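You operate a simulated robot arm through the tools that you are given. There is no shell and no other tool. Be economical: measure what you need, move in short steps, check, and stop when the job is done.

You are at the controls of a simulated robot arm. One attempt, no reset.

Task
Fetch the black counterweight from the cash drawer and level the balance.
Fine: unlock, counterweight on the green plate, drawer closed again and left unlocked, dial at 0 g, beam free, display LEVEL.

The check looks at the end state, three seconds after you hand in, the way a careful person would. Anything else that was tipped, shoved, dropped, spilled or broken makes it a failure.

Robot
A 7-joint arm with a two-finger parallel gripper on a trunk, on a base that drives. Base frame: it is fixed to the floor where the robot stands at the start and does not move with it; the origin is under the middle of the robot, x ahead of it, y to its left, z up; the surface under the hand at the start is at about z = 920. Lengths are in mm, angles in rad, forces in N, time in s.
With the tool pointing down near the work surface it reaches from about 400 to 760 mm from the robot's upright axis, wherever it stands. Its first joint turns from -2.496 to 2.496 rad. Places, roughly: balance dial [800, -500, 1000]; balance display [900, -600, 1000]; beam lock [1100, -600, 1000]; cash drawer [500, -300, 800]; drawer key [800, -200, 800]; scoop pan [1000, -750, 1250]; top of the green plate [800, -700, 1200]. Payload 3 kg.
The TCP is the grasp point between the finger pads, 30 mm short of the fingertips. In the tool frame z runs along the fingers and y along their closing line. The gripper opens to 110 mm. The fingers are 20 mm wide and 10 mm thick; the gripper's body (48 by 112 mm) begins 55 mm behind the TCP.
Orientation is told as [roll, pitch, yaw] about the base's x, y, z axes, in that order, counted from this pose: with the fingers straight down and closing along the base's y, the tool's x points along the base's -x, its y along +y and its z along -z.

Tools
- The arm moves only by the tool step_arm. Its arguments are lists of equal length, an entry for each row: "xyz": the shift along the base's x, y, z in mm, a list of three; "rotation": the turn, a rotation vector about the base's x, y, z in rad, a list of three; "fingers": the gripper command, from -1 (fully open) to 1 (shut), values between in proportion. In form: {"xyz": [[tx, ty, tz], ...], "rotation": [[ax, ay, az], ...], "fingers": [fingers, ...]}. A call has 1 to 12 rows; each row is the pose to reach, as a shift and turn from the pose commanded when the call began. Each row takes 0.2 s and may step no farther than 50 mm and 0.15 rad from the row before; otherwise, or with a gripper value out of range, the whole call is refused. A pose out of reach is approached as far as the arm can. The call stops where the force on the tool passes 40 N (or 10 N more than at its start, if that is more) or the arm is blocked; 0.2 s more then pass. The fingers move at their own pace (about 108 mm/s each) and stop on an object; they squeeze with about 36 N. The grip force told is the motor's: it shows also when the fingers shut on nothing. Time passes only in rows, and 0.2 s behind the last, so rows that repeat a pose let the fingers close. It gives the time, the measured TCP pose, the force on the tool (base axes), the opening and the grip force at its end, in the units of the frame above (readings bear some noise), with the torque about the TCP (base axes, N m) and any sound that the robot's microphone picked up.
- Cameras (640 x 400 px; columns grow to the right, rows downward): "scene" is now at [144.1, -36.4, 1689.6]; the picture's right is [-0.51, -0.86, -0.00], its down [-0.70, 0.41, -0.58] and it looks along [0.50, -0.29, -0.82] (base axes); focal length 250 px, centre (320, 200). "wrist" rides on the gripper at [72, 17, -103] in the tool frame; the picture's right is [-0.23, 0.97, 0.00], its down [-0.76, -0.18, -0.62] and it looks along [-0.61, -0.14, 0.78] (tool axes); focal length 222 px, centre (320, 200).
- get_image(camera): a new picture of that camera. No time passes.
- slide_trunk(by): slides the trunk up (or, below 0, down) by that many mm; the arm and the scene camera ride with it, the base frame stays. It gives what a move gives, with no picture.
- base_move(legs): drives the robot by 1 to 6 legs, each [ahead, left, turn to the left] in mm, mm and rad, along the robot's own axes; the way and the turn of a leg run together, so that a leg with both is an arc; at most 1500 mm and 3.142 rad a leg. The arm and the cameras ride along, it lands a little off, and it stops where it bumps. It gives what a move gives.
- aim_head(pan, tilt): turns the head with the scene camera to pan (to the left, within 1.501 rad either way) and tilt (down, from -0.506 to 1.204), counted from straight ahead of the robot. It gives what a move gives.
- measure_at(camera, pixels): there is no depth. For up to 12 entries [column, row, z] of the newest picture of that camera ("zoom" is the newest enlarged one), the place [x, y] in the base frame at which the ray of that pixel passes the height z, good to about 2 mm. No time passes.
- close_up(camera, box): a new picture of the part [left, top, right, bottom] of that camera's present view, enlarged. No time passes.
- hand_in(): hands the job in; it is judged then, once.

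Go step by step. Measure first, check grasps and placings, and put right what went wrong. The budget is 80 turns and 68 pictures, counting those below and the enlarged ones. Unless the task says otherwise, let go and move clear before handing in, and close with one line.

The tools are called after "Call:" as a command line: name --argument value ..., lists and objects as JSON in quotes. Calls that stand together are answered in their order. step_arm: Moves the arm, as the interface text tells. Its arguments: {"type":"object","properties":{"xyz":{"type":"array"},"rotation":{"type":"array"},"fingers":{"type":"array"}},"required":["xyz","rotation","fingers"]} The other tools are called the same way: slide_trunk (by) slides the trunk up or down; base_move (legs) drives the base; aim_head (pan, tilt) turns the head that bears the scene camera; get_image (camera) takes a picture; measure_at (camera, pixels) gives the place at which the rays of pixels pass given heights; close_up (camera, box) takes an enlarged picture of a part of a camera's view; hand_in () hands the job in.

At the start:

```text
t: 0.0
eef_pos: [451.8, -446.0, 1000.0]
tcp_rot: [0.001, 0.0, 0.0]
contact_force: [0.9, 0.1, 0.4]
moment: [-0.03, -0.01, 0.02]
grip_width: 110.4
finger_force: 0.0
trunk travel left (down, up): [-821.0, 69.0]
robot x, y, heading: [3.2, -2.8, -0.004]
head pan, tilt: [-0.534, 0.953]
```

scene: 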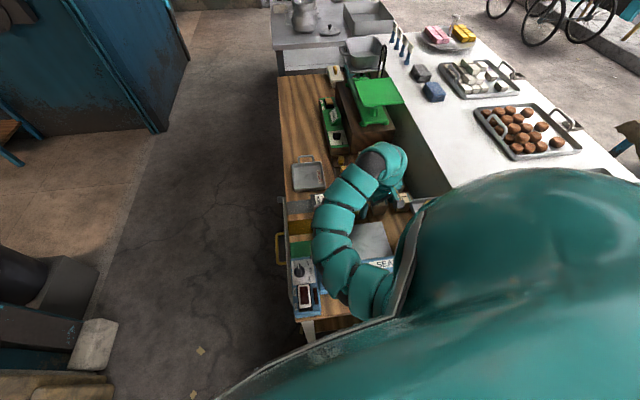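
wrist: 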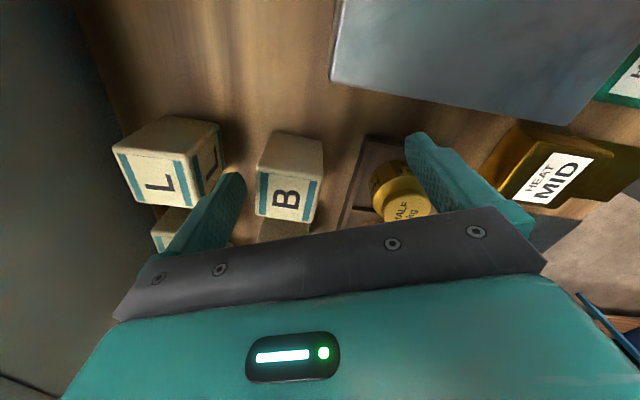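

The scene shows the stall with the green balance around (375,95) and the arm hiding the drawer near (370,250). I'll take enlarged views before moving.

Call:
close_up --camera "scene" --box '[270, 60, 430, 160]'

Call:
close_up --camera "scene" --box '[260, 150, 440, 340]'

```text
4.00 times, centred on (350, 110) of scene
```

zoom: 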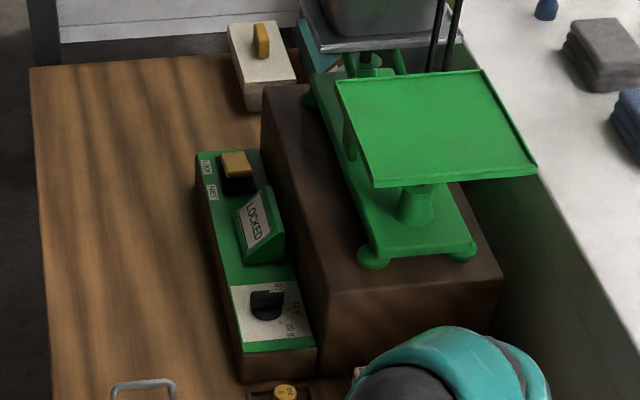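

```text
2.11 times, centred on (350, 245) of scene
```

zoom: 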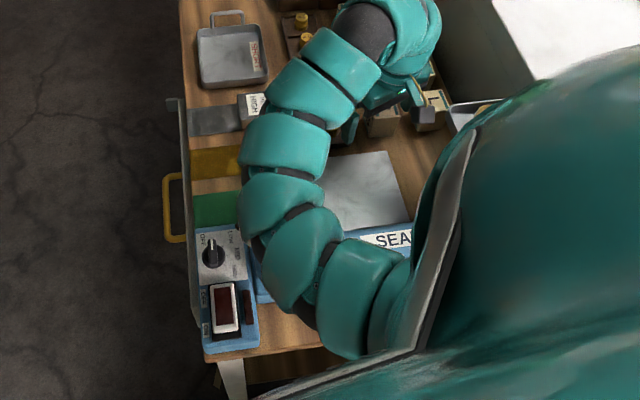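

I'll fix the bench layout: edges, the strip with dial/display/lock, and the plate.

Call:
measure_at --camera "scene" --pixels '[[279, 78, 920], [301, 320, 920], [332, 160, 920], [337, 137, 980], [329, 119, 980], [328, 102, 980], [378, 92, 1200], [285, 250, 850], [276, 235, 850], [276, 262, 850]]'

Call:
aim_head --pan -0.25 --tilt 0.9

Call:
get_image --camera "scene"

```text
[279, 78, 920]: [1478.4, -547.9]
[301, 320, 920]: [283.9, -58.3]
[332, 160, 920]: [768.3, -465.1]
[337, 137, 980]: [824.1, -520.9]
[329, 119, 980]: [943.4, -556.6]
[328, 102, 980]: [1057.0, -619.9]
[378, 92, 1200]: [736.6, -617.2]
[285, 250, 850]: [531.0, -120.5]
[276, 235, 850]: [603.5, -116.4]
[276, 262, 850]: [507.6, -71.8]
```

```text
t: 0.8
eef_pos: [450.8, -446.1, 999.7]
tcp_rot: [0.0, 0.001, 0.001]
contact_force: [-0.3, 0.1, 0.8]
moment: [0.03, -0.01, 0.02]
grip_width: 110.0
finger_force: 0.1
trunk travel left (down, up): [-821.0, 69.0]
robot x, y, heading: [-0.1, -1.3, 0.005]
head pan, tilt: [-0.25, 0.901]
```

```text
63 pictures are left
```

scene: 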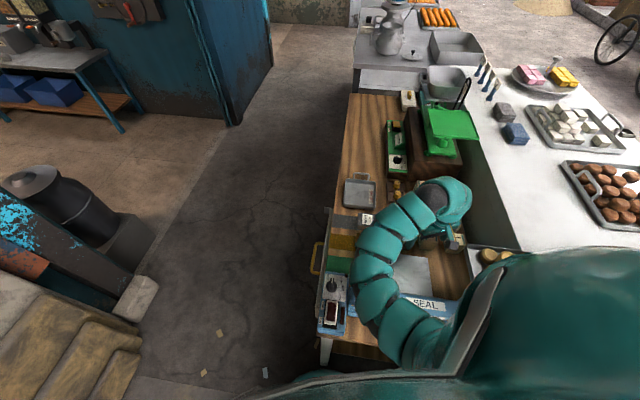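

The bench's aisle edge runs from (284,-58) to (1478,-548), with the drawer handle facing the aisle; the arm hangs over the bench. I'll raise the arm, and check floor clearances in the aisle.

Call:
measure_at --camera "scene" --pixels '[[140, 315, 0], [228, 125, 0], [150, 240, 0], [275, 60, 0], [330, 240, 0], [122, 130, 0], [328, 345, 920], [140, 340, 100], [280, 380, 0]]'

Call:
step_arm --xyz '[[0, 0, 45], [0, 0, 90], [0, 0, 135], [0, 0, 180], [0, 0, 220]]' --rotation '[[0, 0, 0], [0, 0, 0], [0, 0, 0], [0, 0, 0], [0, 0, 0]]' --fingers '[-1, -1, -1, -1, -1]'

Call:
aim_head --pan 0.9 --tilt 0.9

Call:
get_image --camera "scene"

```text
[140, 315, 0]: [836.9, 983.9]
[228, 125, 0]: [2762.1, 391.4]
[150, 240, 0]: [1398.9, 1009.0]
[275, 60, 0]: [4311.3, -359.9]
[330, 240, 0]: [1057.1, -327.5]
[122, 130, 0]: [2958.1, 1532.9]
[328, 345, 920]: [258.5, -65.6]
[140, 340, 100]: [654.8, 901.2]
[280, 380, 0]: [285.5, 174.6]
```

```text
t: 2.0
eef_pos: [388.7, -390.1, 1115.1]
tcp_rot: [-0.096, -0.008, 0.02]
contact_force: [-0.2, 0.0, 0.9]
moment: [0.01, -0.01, -0.02]
grip_width: 109.8
finger_force: 0.1
out of reach, approached as far as the arm can: row 1, 2, 3, 4, 5
trunk travel left (down, up): [-821.0, 69.0]
robot x, y, heading: [0.1, 1.6, 0.008]
head pan, tilt: [-0.25, 0.901]
```

```text
t: 3.4
eef_pos: [389.5, -392.4, 1113.6]
tcp_rot: [-0.094, -0.009, 0.02]
contact_force: [0.5, -0.2, 0.2]
moment: [0.07, 0.04, 0.01]
grip_width: 110.0
finger_force: 0.1
trunk travel left (down, up): [-821.0, 69.0]
robot x, y, heading: [-2.0, 0.0, -0.003]
head pan, tilt: [0.901, 0.901]
```

```text
62 pictures are left
```

scene: 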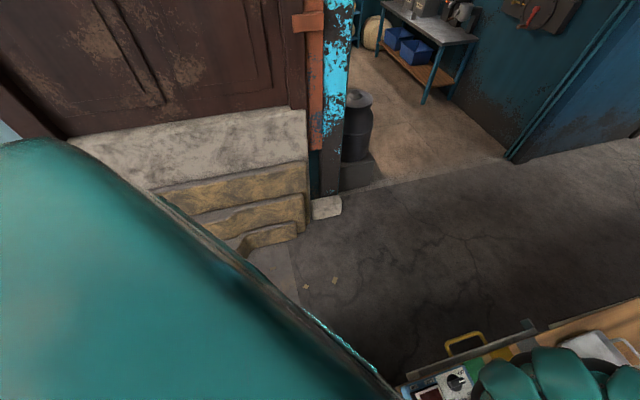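

The aisle looks about 1.1 m wide with steps on the left. I'll measure the steps' floor corners before driving and raise the trunk.

Call:
measure_at --camera "scene" --pixels '[[240, 252, 0], [295, 238, 0], [315, 218, 0], [340, 215, 0], [300, 320, 0], [465, 338, 850], [447, 352, 850], [484, 344, 850], [410, 378, 920]]'

Call:
slide_trunk --by 69

```text
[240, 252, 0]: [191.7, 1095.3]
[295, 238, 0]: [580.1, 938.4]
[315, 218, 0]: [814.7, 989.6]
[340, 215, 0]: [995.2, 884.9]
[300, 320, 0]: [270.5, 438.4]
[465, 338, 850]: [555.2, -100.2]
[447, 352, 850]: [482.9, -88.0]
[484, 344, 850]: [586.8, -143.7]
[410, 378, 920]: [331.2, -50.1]
```

```text
t: 4.4
eef_pos: [388.6, -392.4, 1182.3]
tcp_rot: [-0.092, -0.01, 0.019]
contact_force: [-0.2, -0.3, -0.4]
moment: [0.01, -0.02, 0.02]
grip_width: 109.9
finger_force: 0.0
trunk travel left (down, up): [-890.0, 0.0]
robot x, y, heading: [-1.3, 3.0, -0.003]
head pan, tilt: [0.901, 0.901]
```

The path is clear: the steps begin ~1.1 m from the bench edge. I'll drive to about (757,445) and face the bench (heading -1.96).

Call:
base_move --legs '[[0, 480, 0], [757, -35, 0], [0, 0, -1.96]]'

Call:
aim_head --pan 0.2 --tilt 0.85

Call:
get_image --camera "scene"

```text
t: 15.6
eef_pos: [236.9, 230.1, 1183.5]
tcp_rot: [-0.093, -0.008, -1.922]
contact_force: [-0.1, 0.2, 0.3]
moment: [0.02, 0.0, 0.03]
grip_width: 110.1
finger_force: 0.0
trunk travel left (down, up): [-890.0, 0.0]
robot x, y, heading: [746.4, 448.3, -1.947]
head pan, tilt: [0.901, 0.901]
```

```text
t: 16.7
eef_pos: [235.7, 230.2, 1183.7]
tcp_rot: [-0.092, -0.008, -1.922]
contact_force: [1.2, -0.6, 0.3]
moment: [-0.02, 0.02, -0.05]
grip_width: 109.8
finger_force: 0.2
trunk travel left (down, up): [-890.0, 0.0]
robot x, y, heading: [745.5, 455.1, -1.94]
head pan, tilt: [0.201, 0.85]
```

```text
61 pictures are left
```

scene: 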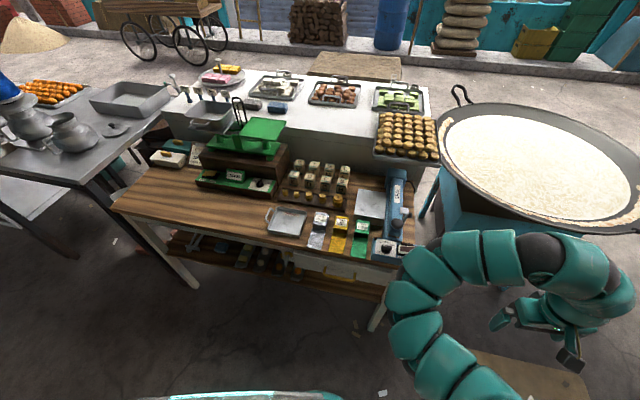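

Great view. The balance is at (240,145), control strip at (237,180), and the drawer with its yellow handle at (335,272). Enlarging these.

Call:
close_up --camera "scene" --box '[270, 225, 410, 312]'

Call:
close_up --camera "scene" --box '[140, 90, 300, 210]'

Call:
close_up --camera "scene" --box '[160, 220, 300, 307]'

```text
4.57 times, centred on (340, 268) of scene
```

zoom: 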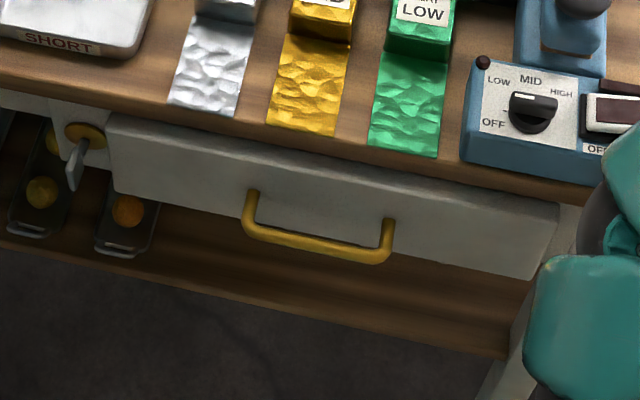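

```text
3.33 times, centred on (220, 150) of scene
```

zoom: 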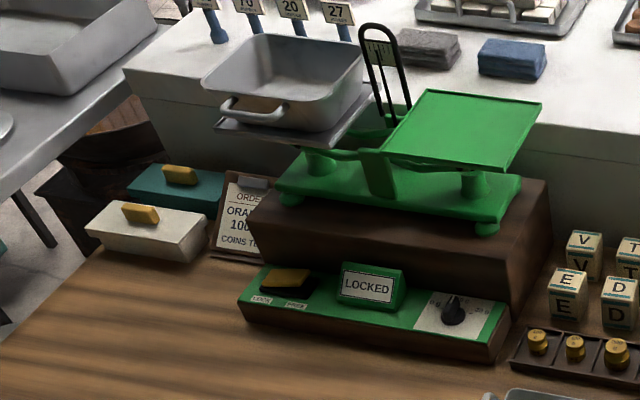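

```text
4.57 times, centred on (230, 264) of scene
```

zoom: 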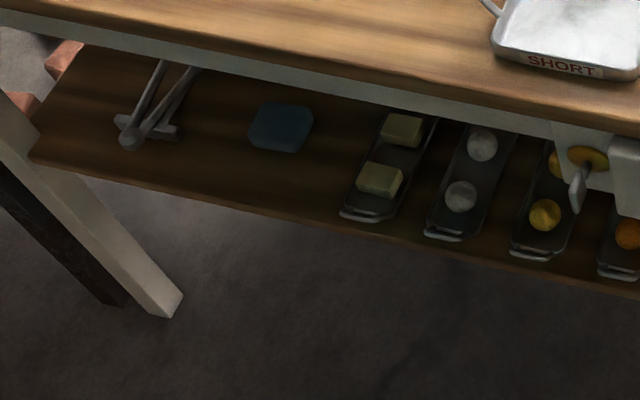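

The key is in the lock at zoom (580,185), left of the drawer, bow standing vertical; display says LOCKED. I'll measure the key, edges and handle at several heights.

Call:
measure_at --camera "zoom" --pixels '[[588, 155, 860], [588, 155, 840], [588, 155, 820], [577, 205, 840], [577, 205, 820], [577, 205, 800], [10, 0, 920], [300, 52, 920], [550, 97, 920]]'

Call:
measure_at --camera "scene" --pixels '[[339, 280, 860], [339, 280, 840], [339, 280, 820], [326, 276, 840], [354, 281, 840], [294, 251, 870], [390, 270, 870], [294, 251, 890], [260, 148, 920]]'

```text
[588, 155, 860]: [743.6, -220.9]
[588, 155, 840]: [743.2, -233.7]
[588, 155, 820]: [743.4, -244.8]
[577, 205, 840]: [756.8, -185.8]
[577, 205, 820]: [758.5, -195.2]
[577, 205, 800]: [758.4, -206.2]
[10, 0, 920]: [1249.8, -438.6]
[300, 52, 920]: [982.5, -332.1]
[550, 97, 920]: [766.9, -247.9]
```

```text
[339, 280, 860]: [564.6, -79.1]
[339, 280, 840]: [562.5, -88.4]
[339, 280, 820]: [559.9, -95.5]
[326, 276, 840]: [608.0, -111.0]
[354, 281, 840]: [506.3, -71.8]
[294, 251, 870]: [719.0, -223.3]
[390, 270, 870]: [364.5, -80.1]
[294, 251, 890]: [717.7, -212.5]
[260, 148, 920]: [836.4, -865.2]
```

The bench edge runs at -0.375 rad and the robot faces it squarely. I'll swing the arm round to in front of the key to view it with the wrist camera.

Call:
step_arm --xyz '[[44, -21, -10], [88, -42, -20], [132, -63, -30], [176, -84, -40], [220, -105, -50], [264, -126, -60], [308, -147, -70], [352, -168, -80], [396, -189, -90], [440, -210, -100], [484, -231, -120], [528, -252, -140]]' --rotation '[[0, 0, 0], [0, 0, 0], [0, 0, 0], [0, 0, 0], [0, 0, 0], [0, 0, 0], [0, 0, 0], [0, 0, 0], [0, 0, 0], [0, 0, 0], [0, 0, 0], [0, 0, 0]]' --fingers '[-1, -1, -1, -1, -1, -1, -1, -1, -1, -1, -1, -1]'

Call:
get_image --camera "wrist"

```text
refused: row 11 steps farther than a row can; nothing moved
```

```text
57 pictures are left
```

wrist: 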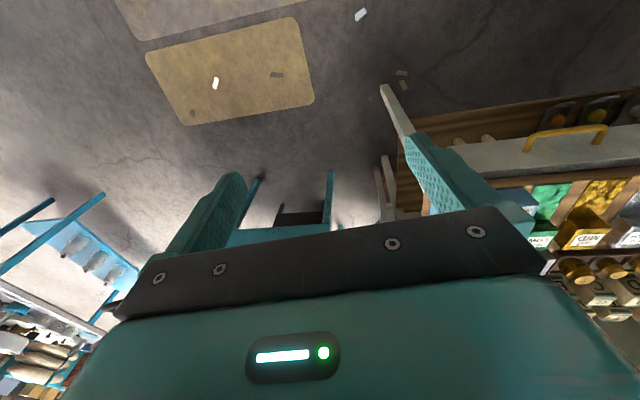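

The call was refused for a step slightly over 50 mm; I'll redo it with smaller steps.

Call:
step_arm --xyz '[[44, -21, -8], [88, -42, -16], [132, -63, -24], [176, -84, -32], [220, -105, -40], [264, -126, -48], [308, -147, -56], [352, -168, -64], [396, -189, -72], [440, -210, -80], [484, -231, -88], [528, -252, -96]]' --rotation '[[0, 0, 0], [0, 0, 0], [0, 0, 0], [0, 0, 0], [0, 0, 0], [0, 0, 0], [0, 0, 0], [0, 0, 0], [0, 0, 0], [0, 0, 0], [0, 0, 0], [0, 0, 0]]' --fingers '[-1, -1, -1, -1, -1, -1, -1, -1, -1, -1, -1, -1]'

Call:
get_image --camera "wrist"

```text
t: 19.3
eef_pos: [721.1, -33.9, 1070.3]
tcp_rot: [-0.091, -0.008, -1.923]
contact_force: [1.5, 0.8, -1.8]
moment: [0.04, 0.16, 0.04]
grip_width: 110.1
finger_force: 0.0
out of reach, approached as far as the arm can: row 1, 2, 3, 4, 5, 6, 9, 10, 11, 12
trunk travel left (down, up): [-890.0, 0.0]
robot x, y, heading: [743.6, 449.1, -1.942]
head pan, tilt: [0.201, 0.85]
```

```text
56 pictures are left
```

wrist: 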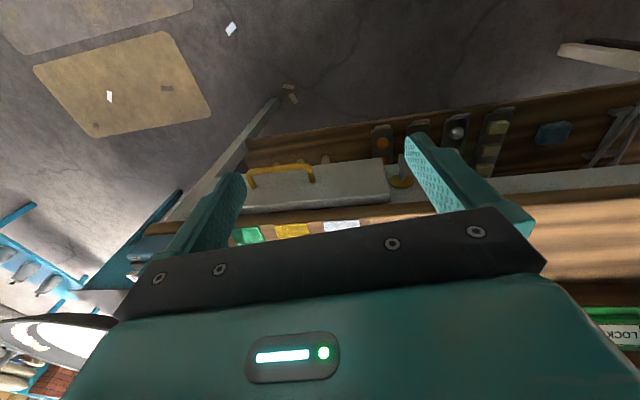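

The key shows at wrist (402,172) beside the drawer. I'll lower the trunk, then pitch the tool up to horizontal facing the bench.

Call:
slide_trunk --by -130

Call:
step_arm --xyz '[[2, 1, -10], [4, 2, -20], [6, 3, -30], [8, 4, -40], [10, 5, -50], [12, 6, -60], [14, 7, -70], [16, 8, -80], [18, 9, -90], [20, 10, -100], [20, 10, -110]]' --rotation '[[-0.133, 0.052, 0], [-0.266, 0.105, 0], [-0.398, 0.157, 0], [-0.531, 0.21, 0], [-0.664, 0.262, 0], [-0.797, 0.314, 0], [-0.93, 0.367, 0], [-1.063, 0.419, 0], [-1.195, 0.471, 0], [-1.328, 0.524, 0], [-1.461, 0.576, 0]]' --fingers '[-1, -1, -1, -1, -1, -1, -1, -1, -1, -1, -1]'

Call:
get_image --camera "wrist"

Call:
get_image --camera "scene"

```text
t: 20.9
eef_pos: [718.3, -33.6, 939.7]
tcp_rot: [-0.094, -0.009, -1.922]
contact_force: [0.0, 0.0, 0.0]
moment: [0.02, -0.02, 0.02]
grip_width: 109.8
finger_force: 0.1
trunk travel left (down, up): [-760.0, 130.0]
robot x, y, heading: [746.8, 449.7, -1.946]
head pan, tilt: [0.201, 0.85]
```

```text
t: 23.3
eef_pos: [738.2, -23.9, 830.0]
tcp_rot: [-2.034, -1.542, -0.003]
contact_force: [-0.2, -0.1, -0.1]
moment: [0.0, -0.04, -0.02]
grip_width: 110.0
finger_force: 0.0
trunk travel left (down, up): [-760.0, 130.0]
robot x, y, heading: [744.8, 450.9, -1.945]
head pan, tilt: [0.201, 0.85]
```

```text
55 pictures are left
```

wrist: 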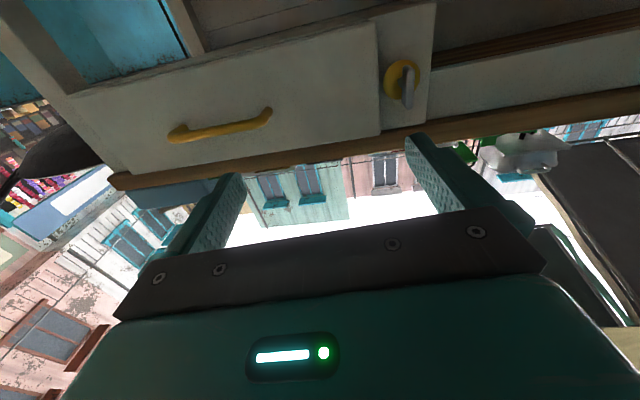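

```text
54 pictures are left
```

scene: 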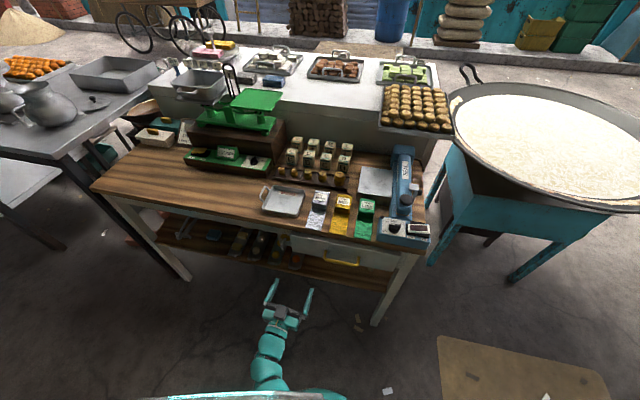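

The wrist view (upside down) shows key bow vertical at (407,85) and handle at (222,127). I'll square the tool to the bench and triangulate the key with close-ups from both cameras.

Call:
step_arm --xyz '[[0, 0, 0], [0, 0, 0]]' --rotation '[[0.0025, -0.029, 0.088], [0.0025, -0.029, 0.088]]' --fingers '[-1, -1]'

Call:
close_up --camera "wrist" --box '[330, 20, 490, 120]'

Call:
close_up --camera "scene" --box '[240, 200, 400, 300]'

```text
t: 23.9
eef_pos: [738.2, -22.9, 830.2]
tcp_rot: [0.417, -1.568, -2.369]
contact_force: [0.0, 0.2, -0.2]
moment: [-0.01, 0.02, 0.04]
grip_width: 110.2
finger_force: 0.1
trunk travel left (down, up): [-760.0, 130.0]
robot x, y, heading: [745.0, 449.3, -1.943]
head pan, tilt: [0.201, 0.85]
```

```text
4.00 times, centred on (410, 70) of wrist
```

zoom: 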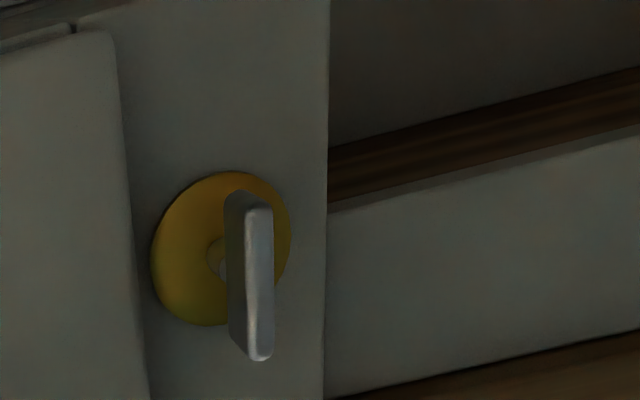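

```text
4.00 times, centred on (320, 250) of scene
```

zoom: 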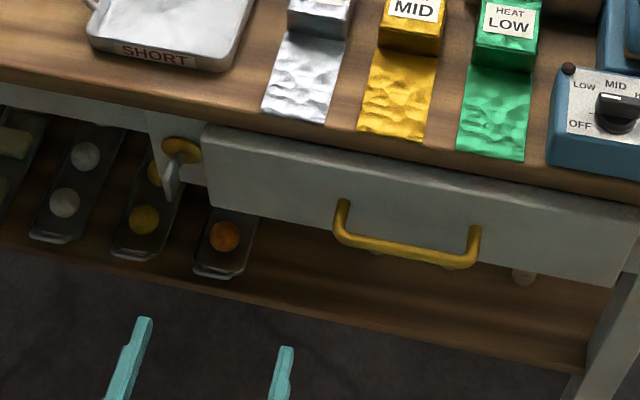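

Call:
measure_at --camera "wrist" --pixels '[[395, 90.75, 800], [395, 90.75, 820], [395, 90.75, 840], [385, 82, 800], [385, 82, 820], [385, 82, 840], [394.5, 109.3, 840], [394.5, 72, 800], [394.5, 72, 820]]'

Call:
measure_at --camera "zoom" --pixels '[[182, 151, 800], [182, 151, 820], [182, 151, 840], [168, 202, 780], [168, 202, 800], [168, 202, 820], [340, 237, 820], [340, 237, 840], [475, 262, 820], [475, 262, 840], [205, 125, 850], [205, 125, 870]]'

```text
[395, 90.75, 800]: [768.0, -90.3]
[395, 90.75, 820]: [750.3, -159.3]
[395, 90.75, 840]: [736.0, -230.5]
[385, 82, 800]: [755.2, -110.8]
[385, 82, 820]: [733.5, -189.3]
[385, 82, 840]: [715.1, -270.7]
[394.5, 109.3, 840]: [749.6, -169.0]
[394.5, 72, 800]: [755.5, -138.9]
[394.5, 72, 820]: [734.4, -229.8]
```

```text
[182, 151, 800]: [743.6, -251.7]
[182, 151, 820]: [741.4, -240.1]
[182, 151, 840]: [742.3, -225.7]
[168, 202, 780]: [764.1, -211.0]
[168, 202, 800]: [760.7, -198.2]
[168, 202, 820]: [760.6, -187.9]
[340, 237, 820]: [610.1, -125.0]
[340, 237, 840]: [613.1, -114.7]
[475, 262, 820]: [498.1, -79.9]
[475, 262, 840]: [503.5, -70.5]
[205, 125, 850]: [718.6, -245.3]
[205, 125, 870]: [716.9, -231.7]
```

The wrist measurement used the older picture (before squaring), hence a ~18 mm sideways mismatch. I'll redo it on a fresh wrist close-up.

Call:
close_up --camera "wrist" --box '[330, 20, 490, 120]'

Call:
measure_at --camera "zoom" --pixels '[[260, 283, 820], [260, 283, 830], [260, 283, 840], [220, 248, 820], [220, 248, 830], [220, 248, 840], [258, 357, 840], [258, 357, 850], [258, 208, 800], [258, 208, 810], [258, 208, 820]]'

```text
4.00 times, centred on (410, 70) of wrist
```

zoom: 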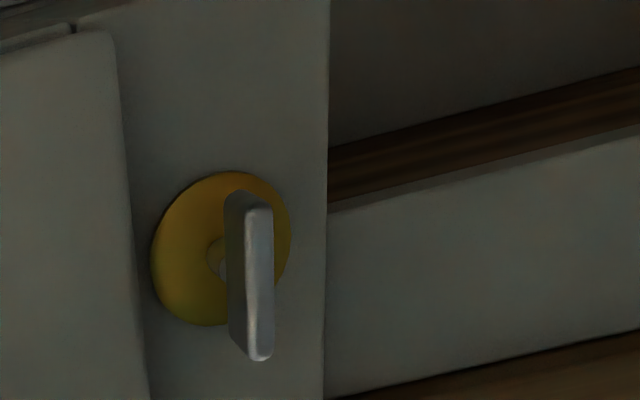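

```text
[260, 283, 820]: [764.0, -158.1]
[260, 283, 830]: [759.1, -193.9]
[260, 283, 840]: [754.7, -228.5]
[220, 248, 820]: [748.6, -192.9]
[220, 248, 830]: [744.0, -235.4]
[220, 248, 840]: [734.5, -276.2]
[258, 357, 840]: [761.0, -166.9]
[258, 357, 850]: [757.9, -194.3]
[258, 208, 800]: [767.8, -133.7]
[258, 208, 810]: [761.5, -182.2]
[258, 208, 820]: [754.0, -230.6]
```

Key axis found: bow centre at about s=777, z=830, bow front ~45 mm out of the escutcheon (xy ≈ (759,-194)). I'll line up sideways, narrow the fingers, then advance.

Call:
step_arm --xyz '[[38, -15, 0], [77, -30, 0], [77, -30, 0], [64, -64, 0], [50, -98, 0], [36, -134, 0]]' --rotation '[[0, 0, 0], [0, 0, 0], [0, 0, 0], [0, 0, 0], [0, 0, 0], [0, 0, 0]]' --fingers '[0.4, 0.4, 0.4, 0.4, 0.4, 0.4]'

Call:
get_image --camera "wrist"

```text
t: 25.3
eef_pos: [774.3, -158.7, 829.6]
tcp_rot: [0.497, -1.565, -2.447]
contact_force: [-0.2, 0.0, -0.2]
moment: [0.01, 0.0, -0.01]
grip_width: 32.9
finger_force: 0.0
trunk travel left (down, up): [-760.0, 130.0]
robot x, y, heading: [747.3, 449.9, -1.943]
head pan, tilt: [0.201, 0.85]
```

```text
50 pictures are left
```

wrist: 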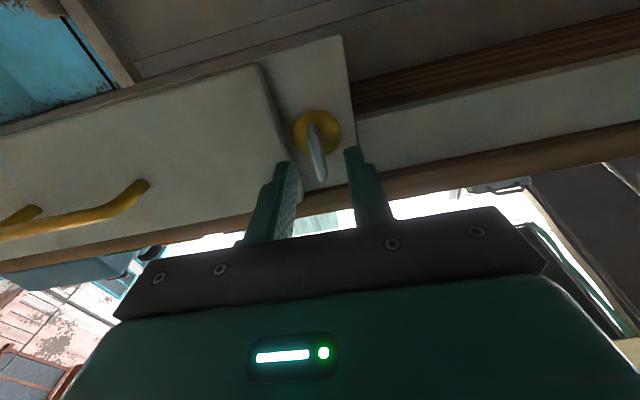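

The bow at (318,155) lies between the fingers. Advance 40 mm and close.

Call:
step_arm --xyz '[[-7, -18, 0], [-14.5, -37, 0], [-14.5, -37, 0], [-14.5, -37, 0], [-14.5, -37, 0]]' --rotation '[[0, 0, 0], [0, 0, 0], [0, 0, 0], [0, 0, 0], [0, 0, 0]]' --fingers '[0.4, 0.4, 1, 1, 1]'

Call:
close_up --camera "wrist" --box '[240, 60, 400, 240]'

```text
t: 26.5
eef_pos: [757.1, -194.1, 831.4]
tcp_rot: [0.493, -1.566, -2.445]
contact_force: [-5.2, -4.0, 1.8]
moment: [0.8, -0.36, -0.25]
grip_width: 9.7
finger_force: 44.7
trunk travel left (down, up): [-760.0, 130.0]
robot x, y, heading: [741.9, 450.0, -1.947]
head pan, tilt: [0.201, 0.85]
```

```text
2.22 times, centred on (320, 150) of wrist
```

zoom: 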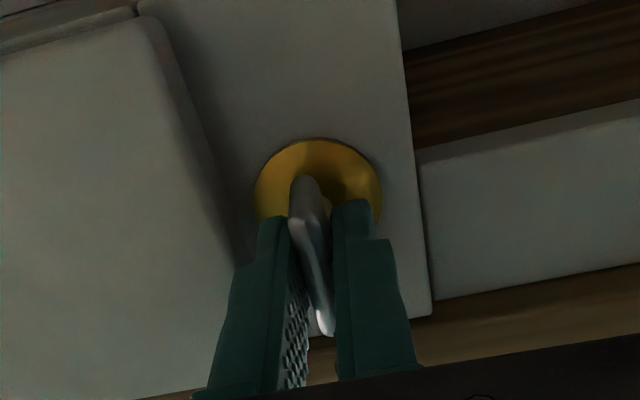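

The bow is gripped (9.7 mm). I'll try turning clockwise a little and watch torque.

Call:
step_arm --xyz '[[0, 0, 0], [0, 0, 0], [0, 0, 0], [0, 0, 0]]' --rotation '[[-0.037, -0.093, 0], [-0.073, -0.186, 0], [-0.11, -0.279, 0], [-0.147, -0.372, 0]]' --fingers '[1, 1, 1, 1]'

Call:
close_up --camera "wrist" --box '[240, 60, 400, 240]'

```text
t: 27.0
eef_pos: [760.1, -188.5, 824.4]
tcp_rot: [1.067, -1.507, -3.007]
contact_force: [5.2, -5.2, -3.4]
moment: [-1.04, 0.51, -0.35]
grip_width: 9.7
finger_force: 45.2
out of reach, approached as far as the arm can: row 1, 2
trunk travel left (down, up): [-760.0, 130.0]
robot x, y, heading: [743.6, 451.1, -1.948]
head pan, tilt: [0.201, 0.85]
stopped in row 2: the force on the tool passed its limit at 124 N (the readings are from after the stop); the commanded pose is now the measured one
```

```text
2.22 times, centred on (320, 150) of wrist
```

zoom: 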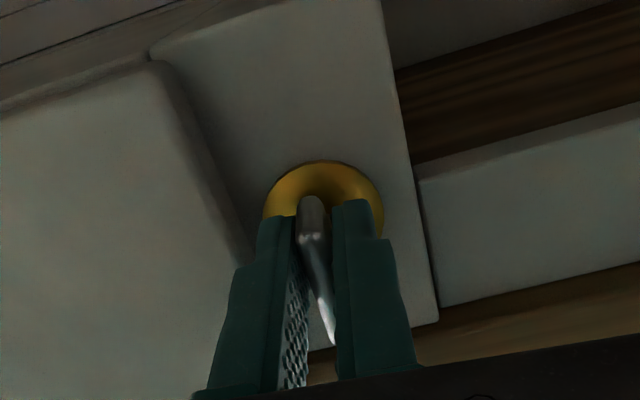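

The arm reported a kinematic limit turning clockwise (TCP sank 7 mm), so the stop tells little about the lock. I'll return to the axis and test counterclockwise gently.

Call:
step_arm --xyz '[[-1.5, -3, 3.5], [-2, -5, 7]]' --rotation '[[0.01, 0.026, 0], [0.02, 0.052, 0]]' --fingers '[1, 1]'

Call:
step_arm --xyz '[[0, 0, 0], [0, 0, 0], [0, 0, 0]]' --rotation '[[0.026, 0.065, 0], [0.052, 0.13, 0], [0.077, 0.195, 0]]' --fingers '[1, 1, 1]'

Call:
close_up --camera "wrist" --box '[240, 60, 400, 240]'

```text
t: 27.6
eef_pos: [758.2, -190.1, 827.1]
tcp_rot: [-0.118, -1.532, -1.82]
contact_force: [5.9, 24.0, -21.0]
moment: [0.59, -0.27, 0.39]
grip_width: 9.6
finger_force: 43.8
trunk travel left (down, up): [-760.0, 130.0]
robot x, y, heading: [742.1, 451.7, -1.94]
head pan, tilt: [0.201, 0.85]
```

```text
t: 28.4
eef_pos: [758.0, -192.7, 831.3]
tcp_rot: [-1.428, -1.357, -0.517]
contact_force: [11.7, 11.1, -13.6]
moment: [0.71, -1.38, -1.03]
grip_width: 12.0
finger_force: 45.4
trunk travel left (down, up): [-760.0, 130.0]
robot x, y, heading: [741.8, 452.3, -1.935]
head pan, tilt: [0.201, 0.85]
```

```text
2.22 times, centred on (320, 150) of wrist
```

zoom: 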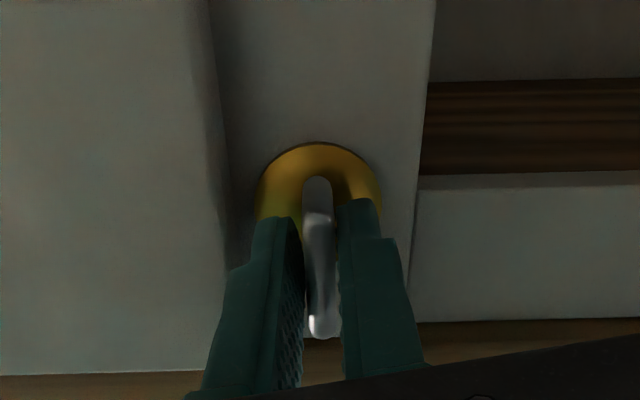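

Counterclockwise the key resists (jaws spread to 12 mm, −1 N·m), so it must turn clockwise, where the wrist is at its limit. I'll let go, back off, and roll the hand ~180° counterclockwise to gain clockwise range.

Call:
step_arm --xyz '[[0, 0, 0], [0, 0, 0], [14, 37, 0], [29, 74, 0], [29, 74, 0], [29, 74, 0], [29, 74, 0], [29, 74, 0], [29, 74, 0], [29, 74, 0], [29, 74, 0], [29, 74, 0]]' --rotation '[[0, 0, 0], [0, 0, 0], [0, 0, 0], [0, 0, 0], [0.053, 0.135, 0], [0.107, 0.27, 0], [0.16, 0.405, 0], [0.213, 0.54, 0], [0.266, 0.675, 0], [0.32, 0.81, 0], [0.373, 0.945, 0], [0.426, 1.08, 0]]' --fingers '[0.4, 0.4, 0.4, 0.4, 0.4, 0.4, 0.4, 0.4, 0.4, 0.4, 0.4, 0.4]'

Call:
step_arm --xyz '[[0, 0, 0], [0, 0, 0], [0, 0, 0], [0, 0, 0], [0, 0, 0], [0, 0, 0], [0, 0, 0], [0, 0, 0], [0, 0, 0], [0, 0, 0], [0, 0, 0], [0, 0, 0]]' --rotation '[[0.053, 0.136, 0], [0.107, 0.271, 0], [0.16, 0.407, 0], [0.213, 0.542, 0], [0.266, 0.678, 0], [0.32, 0.813, 0], [0.373, 0.949, 0], [0.427, 1.084, 0], [0.48, 1.22, 0], [0.533, 1.355, 0], [0.587, 1.491, 0], [0.646, 1.64, 0]]' --fingers '[0.4, 0.4, 0.4, 0.4, 0.4, 0.4, 0.4, 0.4, 0.4, 0.4, 0.4, 0.4]'

Call:
get_image --camera "wrist"

```text
t: 31.0
eef_pos: [786.2, -117.2, 830.9]
tcp_rot: [-1.56, -0.194, -0.406]
contact_force: [-0.6, 0.1, -0.2]
moment: [-0.01, -0.03, 0.01]
grip_width: 32.8
finger_force: 0.1
trunk travel left (down, up): [-760.0, 130.0]
robot x, y, heading: [741.3, 451.8, -1.938]
head pan, tilt: [0.201, 0.85]
```

```text
refused: row 12 steps farther than a row can; nothing moved
```

```text
46 pictures are left
```

wrist: 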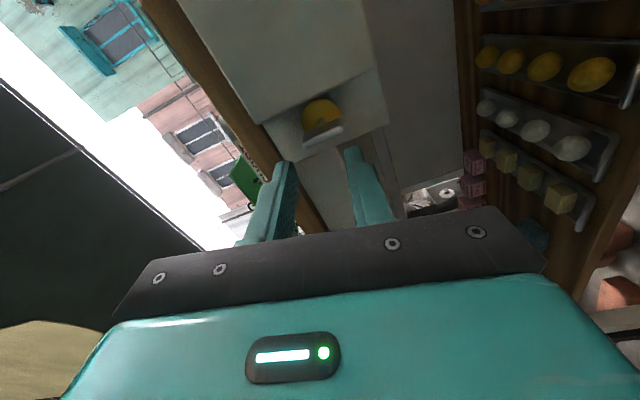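

Rolling works. Continue the remaining 1.766 rad.

Call:
step_arm --xyz '[[0, 0, 0], [0, 0, 0], [0, 0, 0], [0, 0, 0], [0, 0, 0], [0, 0, 0], [0, 0, 0], [0, 0, 0], [0, 0, 0], [0, 0, 0], [0, 0, 0], [0, 0, 0]]' --rotation '[[0.054, 0.137, 0], [0.108, 0.274, 0], [0.162, 0.41, 0], [0.216, 0.547, 0], [0.27, 0.684, 0], [0.324, 0.821, 0], [0.378, 0.958, 0], [0.432, 1.095, 0], [0.486, 1.232, 0], [0.54, 1.369, 0], [0.594, 1.506, 0], [0.648, 1.642, 0]]' --fingers '[0.4, 0.4, 0.4, 0.4, 0.4, 0.4, 0.4, 0.4, 0.4, 0.4, 0.4, 0.4]'

Call:
get_image --camera "wrist"

```text
t: 33.6
eef_pos: [786.7, -118.6, 831.5]
tcp_rot: [-3.051, 1.54, -1.859]
contact_force: [-0.3, 0.3, 0.4]
moment: [0.02, -0.02, 0.0]
grip_width: 33.2
finger_force: 0.0
trunk travel left (down, up): [-760.0, 130.0]
robot x, y, heading: [744.8, 450.1, -1.943]
head pan, tilt: [0.201, 0.85]
```

```text
45 pictures are left
```

wrist: 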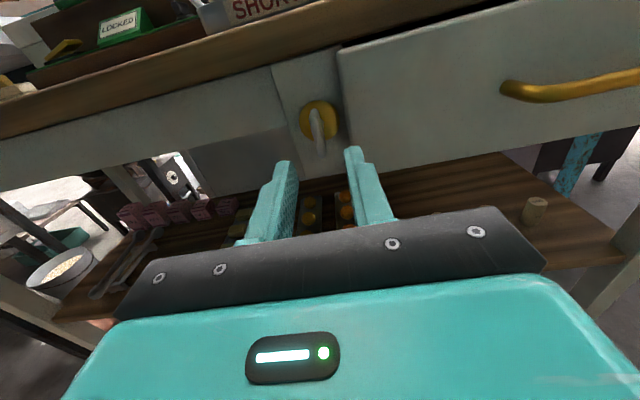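

The hand is rolled 180° and aligned; key at (318,130) sits centred. Advance, grip, and turn clockwise a bit.

Call:
step_arm --xyz '[[-9, -25, 0], [-18, -50, -1], [-28, -76, -1.5], [-28, -76, -1.5], [-28, -76, -1.5], [-28, -76, -1.5]]' --rotation '[[0.01, -0.004, 0], [0.02, -0.008, 0], [0.029, -0.011, 0], [0.029, -0.011, 0], [0.029, -0.011, 0], [0.029, -0.011, 0]]' --fingers '[0.4, 0.4, 0.4, 1, 1, 1]'

Call:
step_arm --xyz '[[0, 0, 0], [0, 0, 0], [0, 0, 0], [0, 0, 0]]' --rotation '[[-0.037, -0.093, 0], [-0.073, -0.186, 0], [-0.11, -0.279, 0], [-0.147, -0.372, 0]]' --fingers '[1, 1, 1, 1]'

Call:
get_image --camera "wrist"

```text
t: 35.0
eef_pos: [758.2, -193.7, 832.0]
tcp_rot: [-1.459, 1.566, -0.27]
contact_force: [-2.6, -2.7, 1.6]
moment: [0.45, -0.17, -0.27]
grip_width: 9.6
finger_force: 45.6
trunk travel left (down, up): [-760.0, 130.0]
robot x, y, heading: [740.9, 451.2, -1.942]
head pan, tilt: [0.201, 0.85]
```

```text
t: 35.6
eef_pos: [756.9, -192.7, 832.1]
tcp_rot: [-1.531, 1.398, -0.342]
contact_force: [3.9, -11.0, -5.5]
moment: [0.5, -0.18, -0.17]
grip_width: 9.7
finger_force: 45.2
out of reach, approached as far as the arm can: row 1, 2
trunk travel left (down, up): [-760.0, 130.0]
robot x, y, heading: [743.0, 455.0, -1.936]
head pan, tilt: [0.201, 0.85]
stopped in row 2: the force on the tool passed its limit at 82 N (the readings are from after the stop); the commanded pose is now the measured one
```

```text
44 pictures are left
```

wrist: 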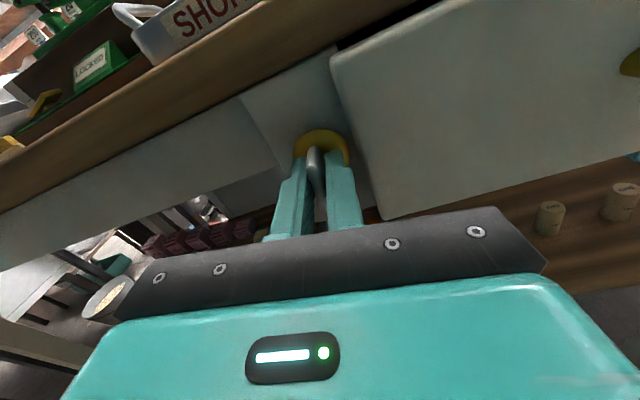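

The key followed ~0.17 rad, but the arm is at its reach limit here. I'll let go, back off 95 mm, and drive the base 95 mm closer.

Call:
step_arm --xyz '[[0, 0, 0], [0, 0, 0], [12, 29, 0], [23, 58, 0], [35, 88, 0]]' --rotation '[[0, 0, 0], [0, 0, 0], [0, 0, 0], [0, 0, 0], [0, 0, 0]]' --fingers '[0.4, 0.4, 0.4, 0.4, 0.4]'

Call:
base_move --legs '[[60, 0, 0]]'

Call:
get_image --camera "wrist"

```text
t: 36.8
eef_pos: [793.1, -101.9, 834.9]
tcp_rot: [-1.55, 1.394, -0.36]
contact_force: [-0.2, -0.5, 0.1]
moment: [-0.01, -0.02, 0.02]
grip_width: 33.0
finger_force: 0.1
trunk travel left (down, up): [-760.0, 130.0]
robot x, y, heading: [744.5, 450.2, -1.936]
head pan, tilt: [0.201, 0.85]
```

```text
t: 37.8
eef_pos: [770.1, -160.8, 833.3]
tcp_rot: [-1.543, 1.396, -0.354]
contact_force: [0.6, -0.4, 0.3]
moment: [-0.01, 0.04, 0.02]
grip_width: 32.9
finger_force: 0.0
trunk travel left (down, up): [-760.0, 130.0]
robot x, y, heading: [726.0, 392.8, -1.938]
head pan, tilt: [0.201, 0.85]
```

```text
43 pictures are left
```

wrist: 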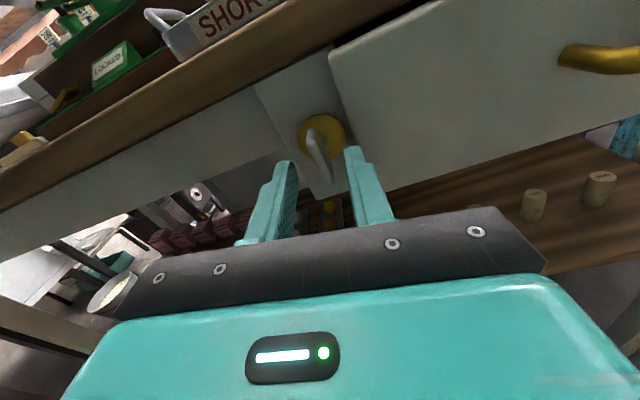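

Call:
close_up --camera "wrist" --box '[250, 60, 410, 220]'

```text
2.50 times, centred on (330, 140) of wrist
```

zoom: 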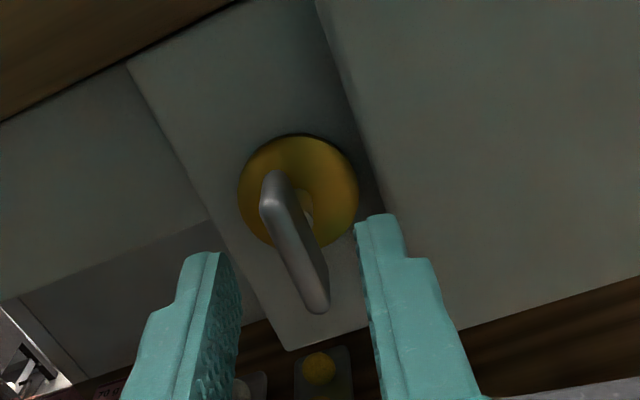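

The key is parallel to the block again (vertical), so I'll realign the hand, regrip, and try clockwise from this closer stance.

Call:
step_arm --xyz '[[0, 0, -1], [0, 0, -3], [-5.5, -17, -3], [-11.3, -34.2, -3], [-11.3, -34.2, -3], [-11.3, -34.2, -3], [-11.3, -34.2, -3]]' --rotation '[[0.031, 0.079, 0], [0.062, 0.158, 0], [0.062, 0.158, 0], [0.062, 0.158, 0], [0.062, 0.158, 0], [0.062, 0.158, 0], [0.062, 0.158, 0]]' --fingers '[0.4, 0.4, 0.4, 0.4, 1, 1, 1]'

Call:
step_arm --xyz '[[0, 0, 0], [0, 0, 0], [0, 0, 0], [0, 0, 0], [0, 0, 0], [0, 0, 0]]' --rotation '[[-0.018, -0.046, 0], [-0.037, -0.093, 0], [-0.055, -0.139, 0], [-0.073, -0.186, 0], [-0.092, -0.232, 0], [-0.11, -0.279, 0]]' --fingers '[1, 1, 1, 1, 1, 1]'

Call:
close_up --camera "wrist" --box '[250, 60, 410, 220]'

```text
t: 39.4
eef_pos: [758.4, -194.9, 832.8]
tcp_rot: [-1.021, 1.564, 0.166]
contact_force: [-5.9, 0.9, 0.0]
moment: [0.49, -0.17, -0.41]
grip_width: 9.6
finger_force: 44.9
trunk travel left (down, up): [-760.0, 130.0]
robot x, y, heading: [723.3, 393.0, -1.936]
head pan, tilt: [0.201, 0.85]
```

```text
t: 40.8
eef_pos: [758.5, -193.9, 831.2]
tcp_rot: [-1.558, 1.263, -0.368]
contact_force: [-15.7, 8.1, -3.9]
moment: [-0.87, 0.43, -1.0]
grip_width: 9.7
finger_force: 45.2
trunk travel left (down, up): [-760.0, 130.0]
robot x, y, heading: [724.3, 393.3, -1.938]
head pan, tilt: [0.201, 0.85]
```

```text
2.50 times, centred on (330, 140) of wrist
```

zoom: 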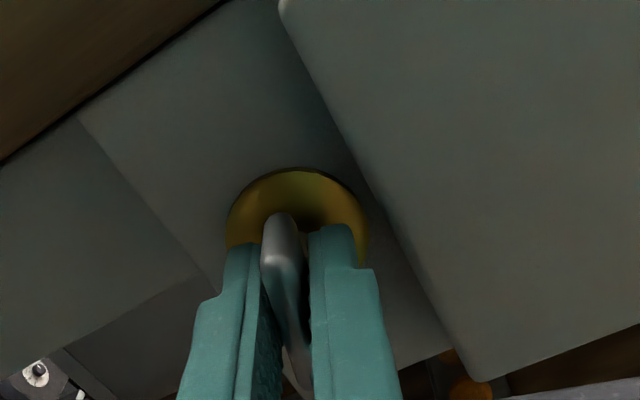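

The key now turns with the hand (0.3 rad, jaws still 9.7). Continue to 90°.

Call:
step_arm --xyz '[[0, 0, 0], [0, 0, 0], [0, 0, 0], [0, 0, 0], [0, 0, 0], [0, 0, 0], [0, 0, 0], [0, 0, 0], [0, 0, 0], [0, 0, 0]]' --rotation '[[-0.044, -0.112, 0], [-0.088, -0.223, 0], [-0.132, -0.335, 0], [-0.176, -0.446, 0], [-0.22, -0.558, 0], [-0.264, -0.67, 0], [-0.308, -0.781, 0], [-0.352, -0.893, 0], [-0.396, -1.004, 0], [-0.466, -1.181, 0]]' --fingers '[1, 1, 1, 1, 1, 1, 1, 1, 1, 1]'

Call:
get_image --camera "wrist"

```text
refused: row 10 steps farther than a row can; nothing moved
```

```text
40 pictures are left
```

wrist: 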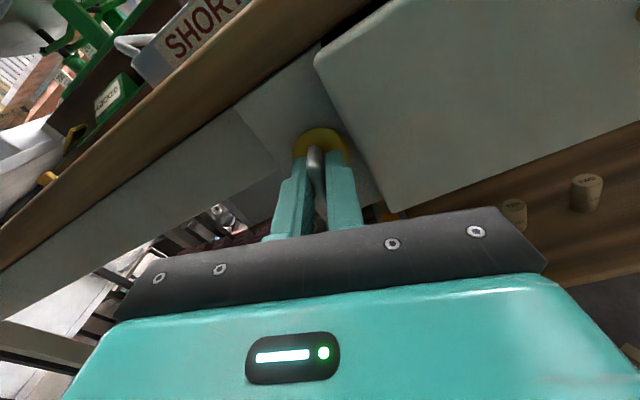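

The last row was too large; same turn with even steps.

Call:
step_arm --xyz '[[0, 0, 0], [0, 0, 0], [0, 0, 0], [0, 0, 0], [0, 0, 0], [0, 0, 0], [0, 0, 0], [0, 0, 0], [0, 0, 0], [0, 0, 0]]' --rotation '[[-0.046, -0.117, 0], [-0.092, -0.234, 0], [-0.138, -0.351, 0], [-0.184, -0.468, 0], [-0.23, -0.585, 0], [-0.276, -0.702, 0], [-0.322, -0.819, 0], [-0.368, -0.936, 0], [-0.414, -1.053, 0], [-0.46, -1.17, 0]]' --fingers '[1, 1, 1, 1, 1, 1, 1, 1, 1, 1]'

Call:
get_image --camera "wrist"

```text
t: 43.0
eef_pos: [756.4, -194.1, 829.4]
tcp_rot: [-1.558, 0.006, -0.374]
contact_force: [-25.4, 13.6, -19.0]
moment: [0.36, -0.08, -0.65]
grip_width: 9.9
finger_force: 45.3
trunk travel left (down, up): [-760.0, 130.0]
robot x, y, heading: [720.7, 393.7, -1.935]
head pan, tilt: [0.201, 0.85]
```

```text
39 pictures are left
```

wrist: 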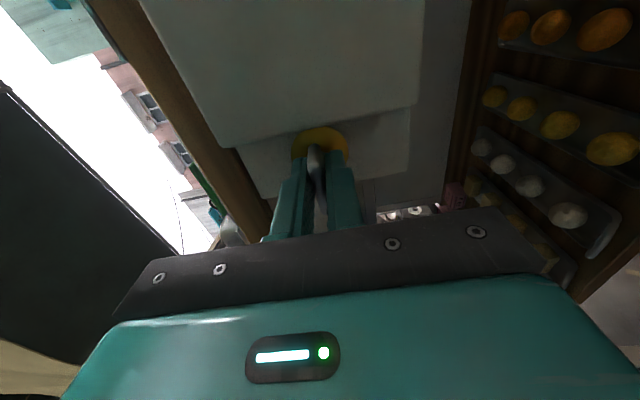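

The key is at 90° (jaws 9.9). I'll release, back off 80 mm and look whether it stays turned.

Call:
step_arm --xyz '[[0, 0, 0], [0, 0, 0], [15, 37, 0], [30, 74, 0]]' --rotation '[[0, 0, 0], [0, 0, 0], [0, 0, 0], [0, 0, 0]]' --fingers '[0.4, 0.4, 0.4, 0.4]'

Call:
close_up --camera "wrist" --box '[230, 60, 410, 240]'

Call:
base_move --legs '[[-140, 0, 0]]'

```text
t: 44.0
eef_pos: [788.9, -119.8, 831.8]
tcp_rot: [-1.564, 0.008, -0.374]
contact_force: [0.2, -0.5, -0.3]
moment: [0.01, 0.03, 0.0]
grip_width: 33.1
finger_force: 0.0
trunk travel left (down, up): [-760.0, 130.0]
robot x, y, heading: [723.4, 391.0, -1.939]
head pan, tilt: [0.201, 0.85]
```

```text
2.22 times, centred on (320, 150) of wrist
```

zoom: 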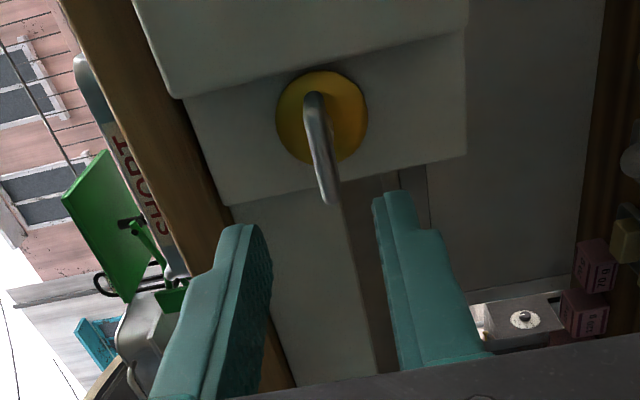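

```text
t: 45.3
eef_pos: [839.1, 10.0, 833.0]
tcp_rot: [-1.567, 0.009, -0.37]
contact_force: [0.0, -0.8, -0.1]
moment: [-0.03, 0.0, 0.0]
grip_width: 32.8
finger_force: 0.0
trunk travel left (down, up): [-760.0, 130.0]
robot x, y, heading: [774.7, 524.0, -1.941]
head pan, tilt: [0.201, 0.85]
```

The key stays horizontal — unlocked, it seems. Now I'll move over in front of the handle and pitch the tool 45° down.

Call:
step_arm --xyz '[[-30, -1, 8], [-61, -2, 15], [-91, -3, 22], [-122, -4, 30], [-152, -5, 38], [-183, -6, 45], [-213, -7, 52], [-244, -8, 60]]' --rotation '[[0.091, -0.036, 0], [0.182, -0.072, 0], [0.274, -0.108, 0], [0.365, -0.144, 0], [0.456, -0.18, 0], [0.548, -0.216, 0], [0.639, -0.252, 0], [0.73, -0.288, 0]]' --fingers '[0.2, 0.0, 0.0, 0.0, 0.0, 0.0, 0.0, 0.0]'

Call:
get_image --camera "wrist"

Call:
get_image --camera "scene"

```text
t: 47.1
eef_pos: [595.7, 2.0, 890.8]
tcp_rot: [-0.778, 0.005, -0.365]
contact_force: [0.0, 0.2, 0.1]
moment: [-0.02, 0.03, -0.01]
grip_width: 54.8
finger_force: 0.1
trunk travel left (down, up): [-760.0, 130.0]
robot x, y, heading: [771.6, 521.3, -1.944]
head pan, tilt: [0.201, 0.85]
```

```text
37 pictures are left
```

wrist: 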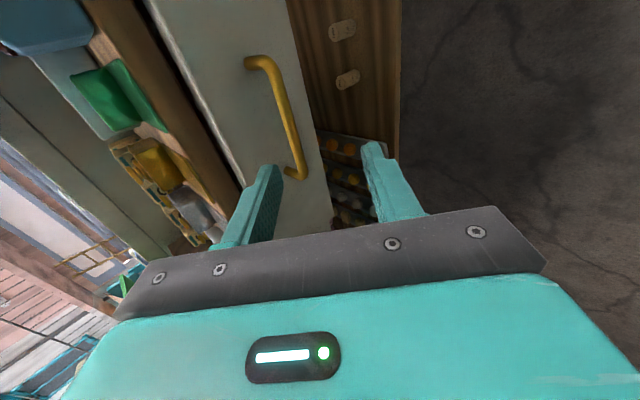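

```text
36 pictures are left
```

scene: 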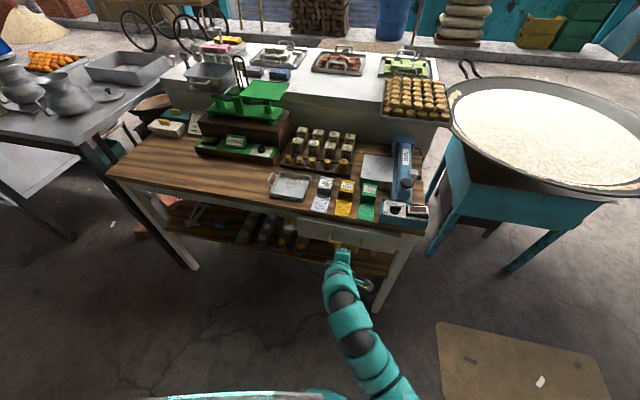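

Call:
measure_at --camera "wrist" --pixels '[[287, 115, 800], [287, 115, 820], [287, 115, 840], [276, 72, 820], [299, 165, 820], [276, 72, 800], [299, 165, 800], [294, 150, 820], [250, 63, 820], [290, 173, 820]]'

```text
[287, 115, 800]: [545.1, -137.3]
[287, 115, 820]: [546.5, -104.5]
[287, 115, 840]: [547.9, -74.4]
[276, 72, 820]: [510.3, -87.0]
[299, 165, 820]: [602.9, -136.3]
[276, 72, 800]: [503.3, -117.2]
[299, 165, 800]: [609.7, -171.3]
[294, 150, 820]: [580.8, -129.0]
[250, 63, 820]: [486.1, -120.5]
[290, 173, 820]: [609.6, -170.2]
```

Triangulated bar: s≈553, n≈114, z≈828. I'll approach along the tool axis and grip.

Call:
step_arm --xyz '[[-15.4, -39, 0], [-23, -58, -20], [-30, -77, -40], [-37.6, -95.3, -59], [-37.6, -95.3, -59], [-37.6, -95.3, -59]]' --rotation '[[0, 0, 0], [0, 0, 0], [0, 0, 0], [0, 0, 0], [0, 0, 0], [0, 0, 0]]' --fingers '[0.2, 0.2, 0.2, 0.2, 0.2, 0.2]'

Call:
get_image --camera "wrist"

```text
t: 48.3
eef_pos: [558.1, -90.9, 837.1]
tcp_rot: [-0.788, 0.003, -0.368]
contact_force: [3.6, 28.9, 16.4]
moment: [-0.59, 0.42, -0.55]
grip_width: 39.8
finger_force: 0.1
trunk travel left (down, up): [-760.0, 130.0]
robot x, y, heading: [772.8, 526.1, -1.933]
head pan, tilt: [0.201, 0.85]
stopped in row 5: the force on the tool passed its limit at 47 N (the readings are from after the stop); the commanded pose is now the measured one
```

```text
35 pictures are left
```

wrist: 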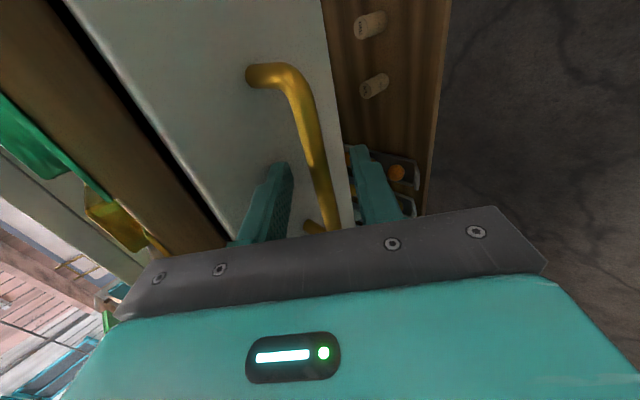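

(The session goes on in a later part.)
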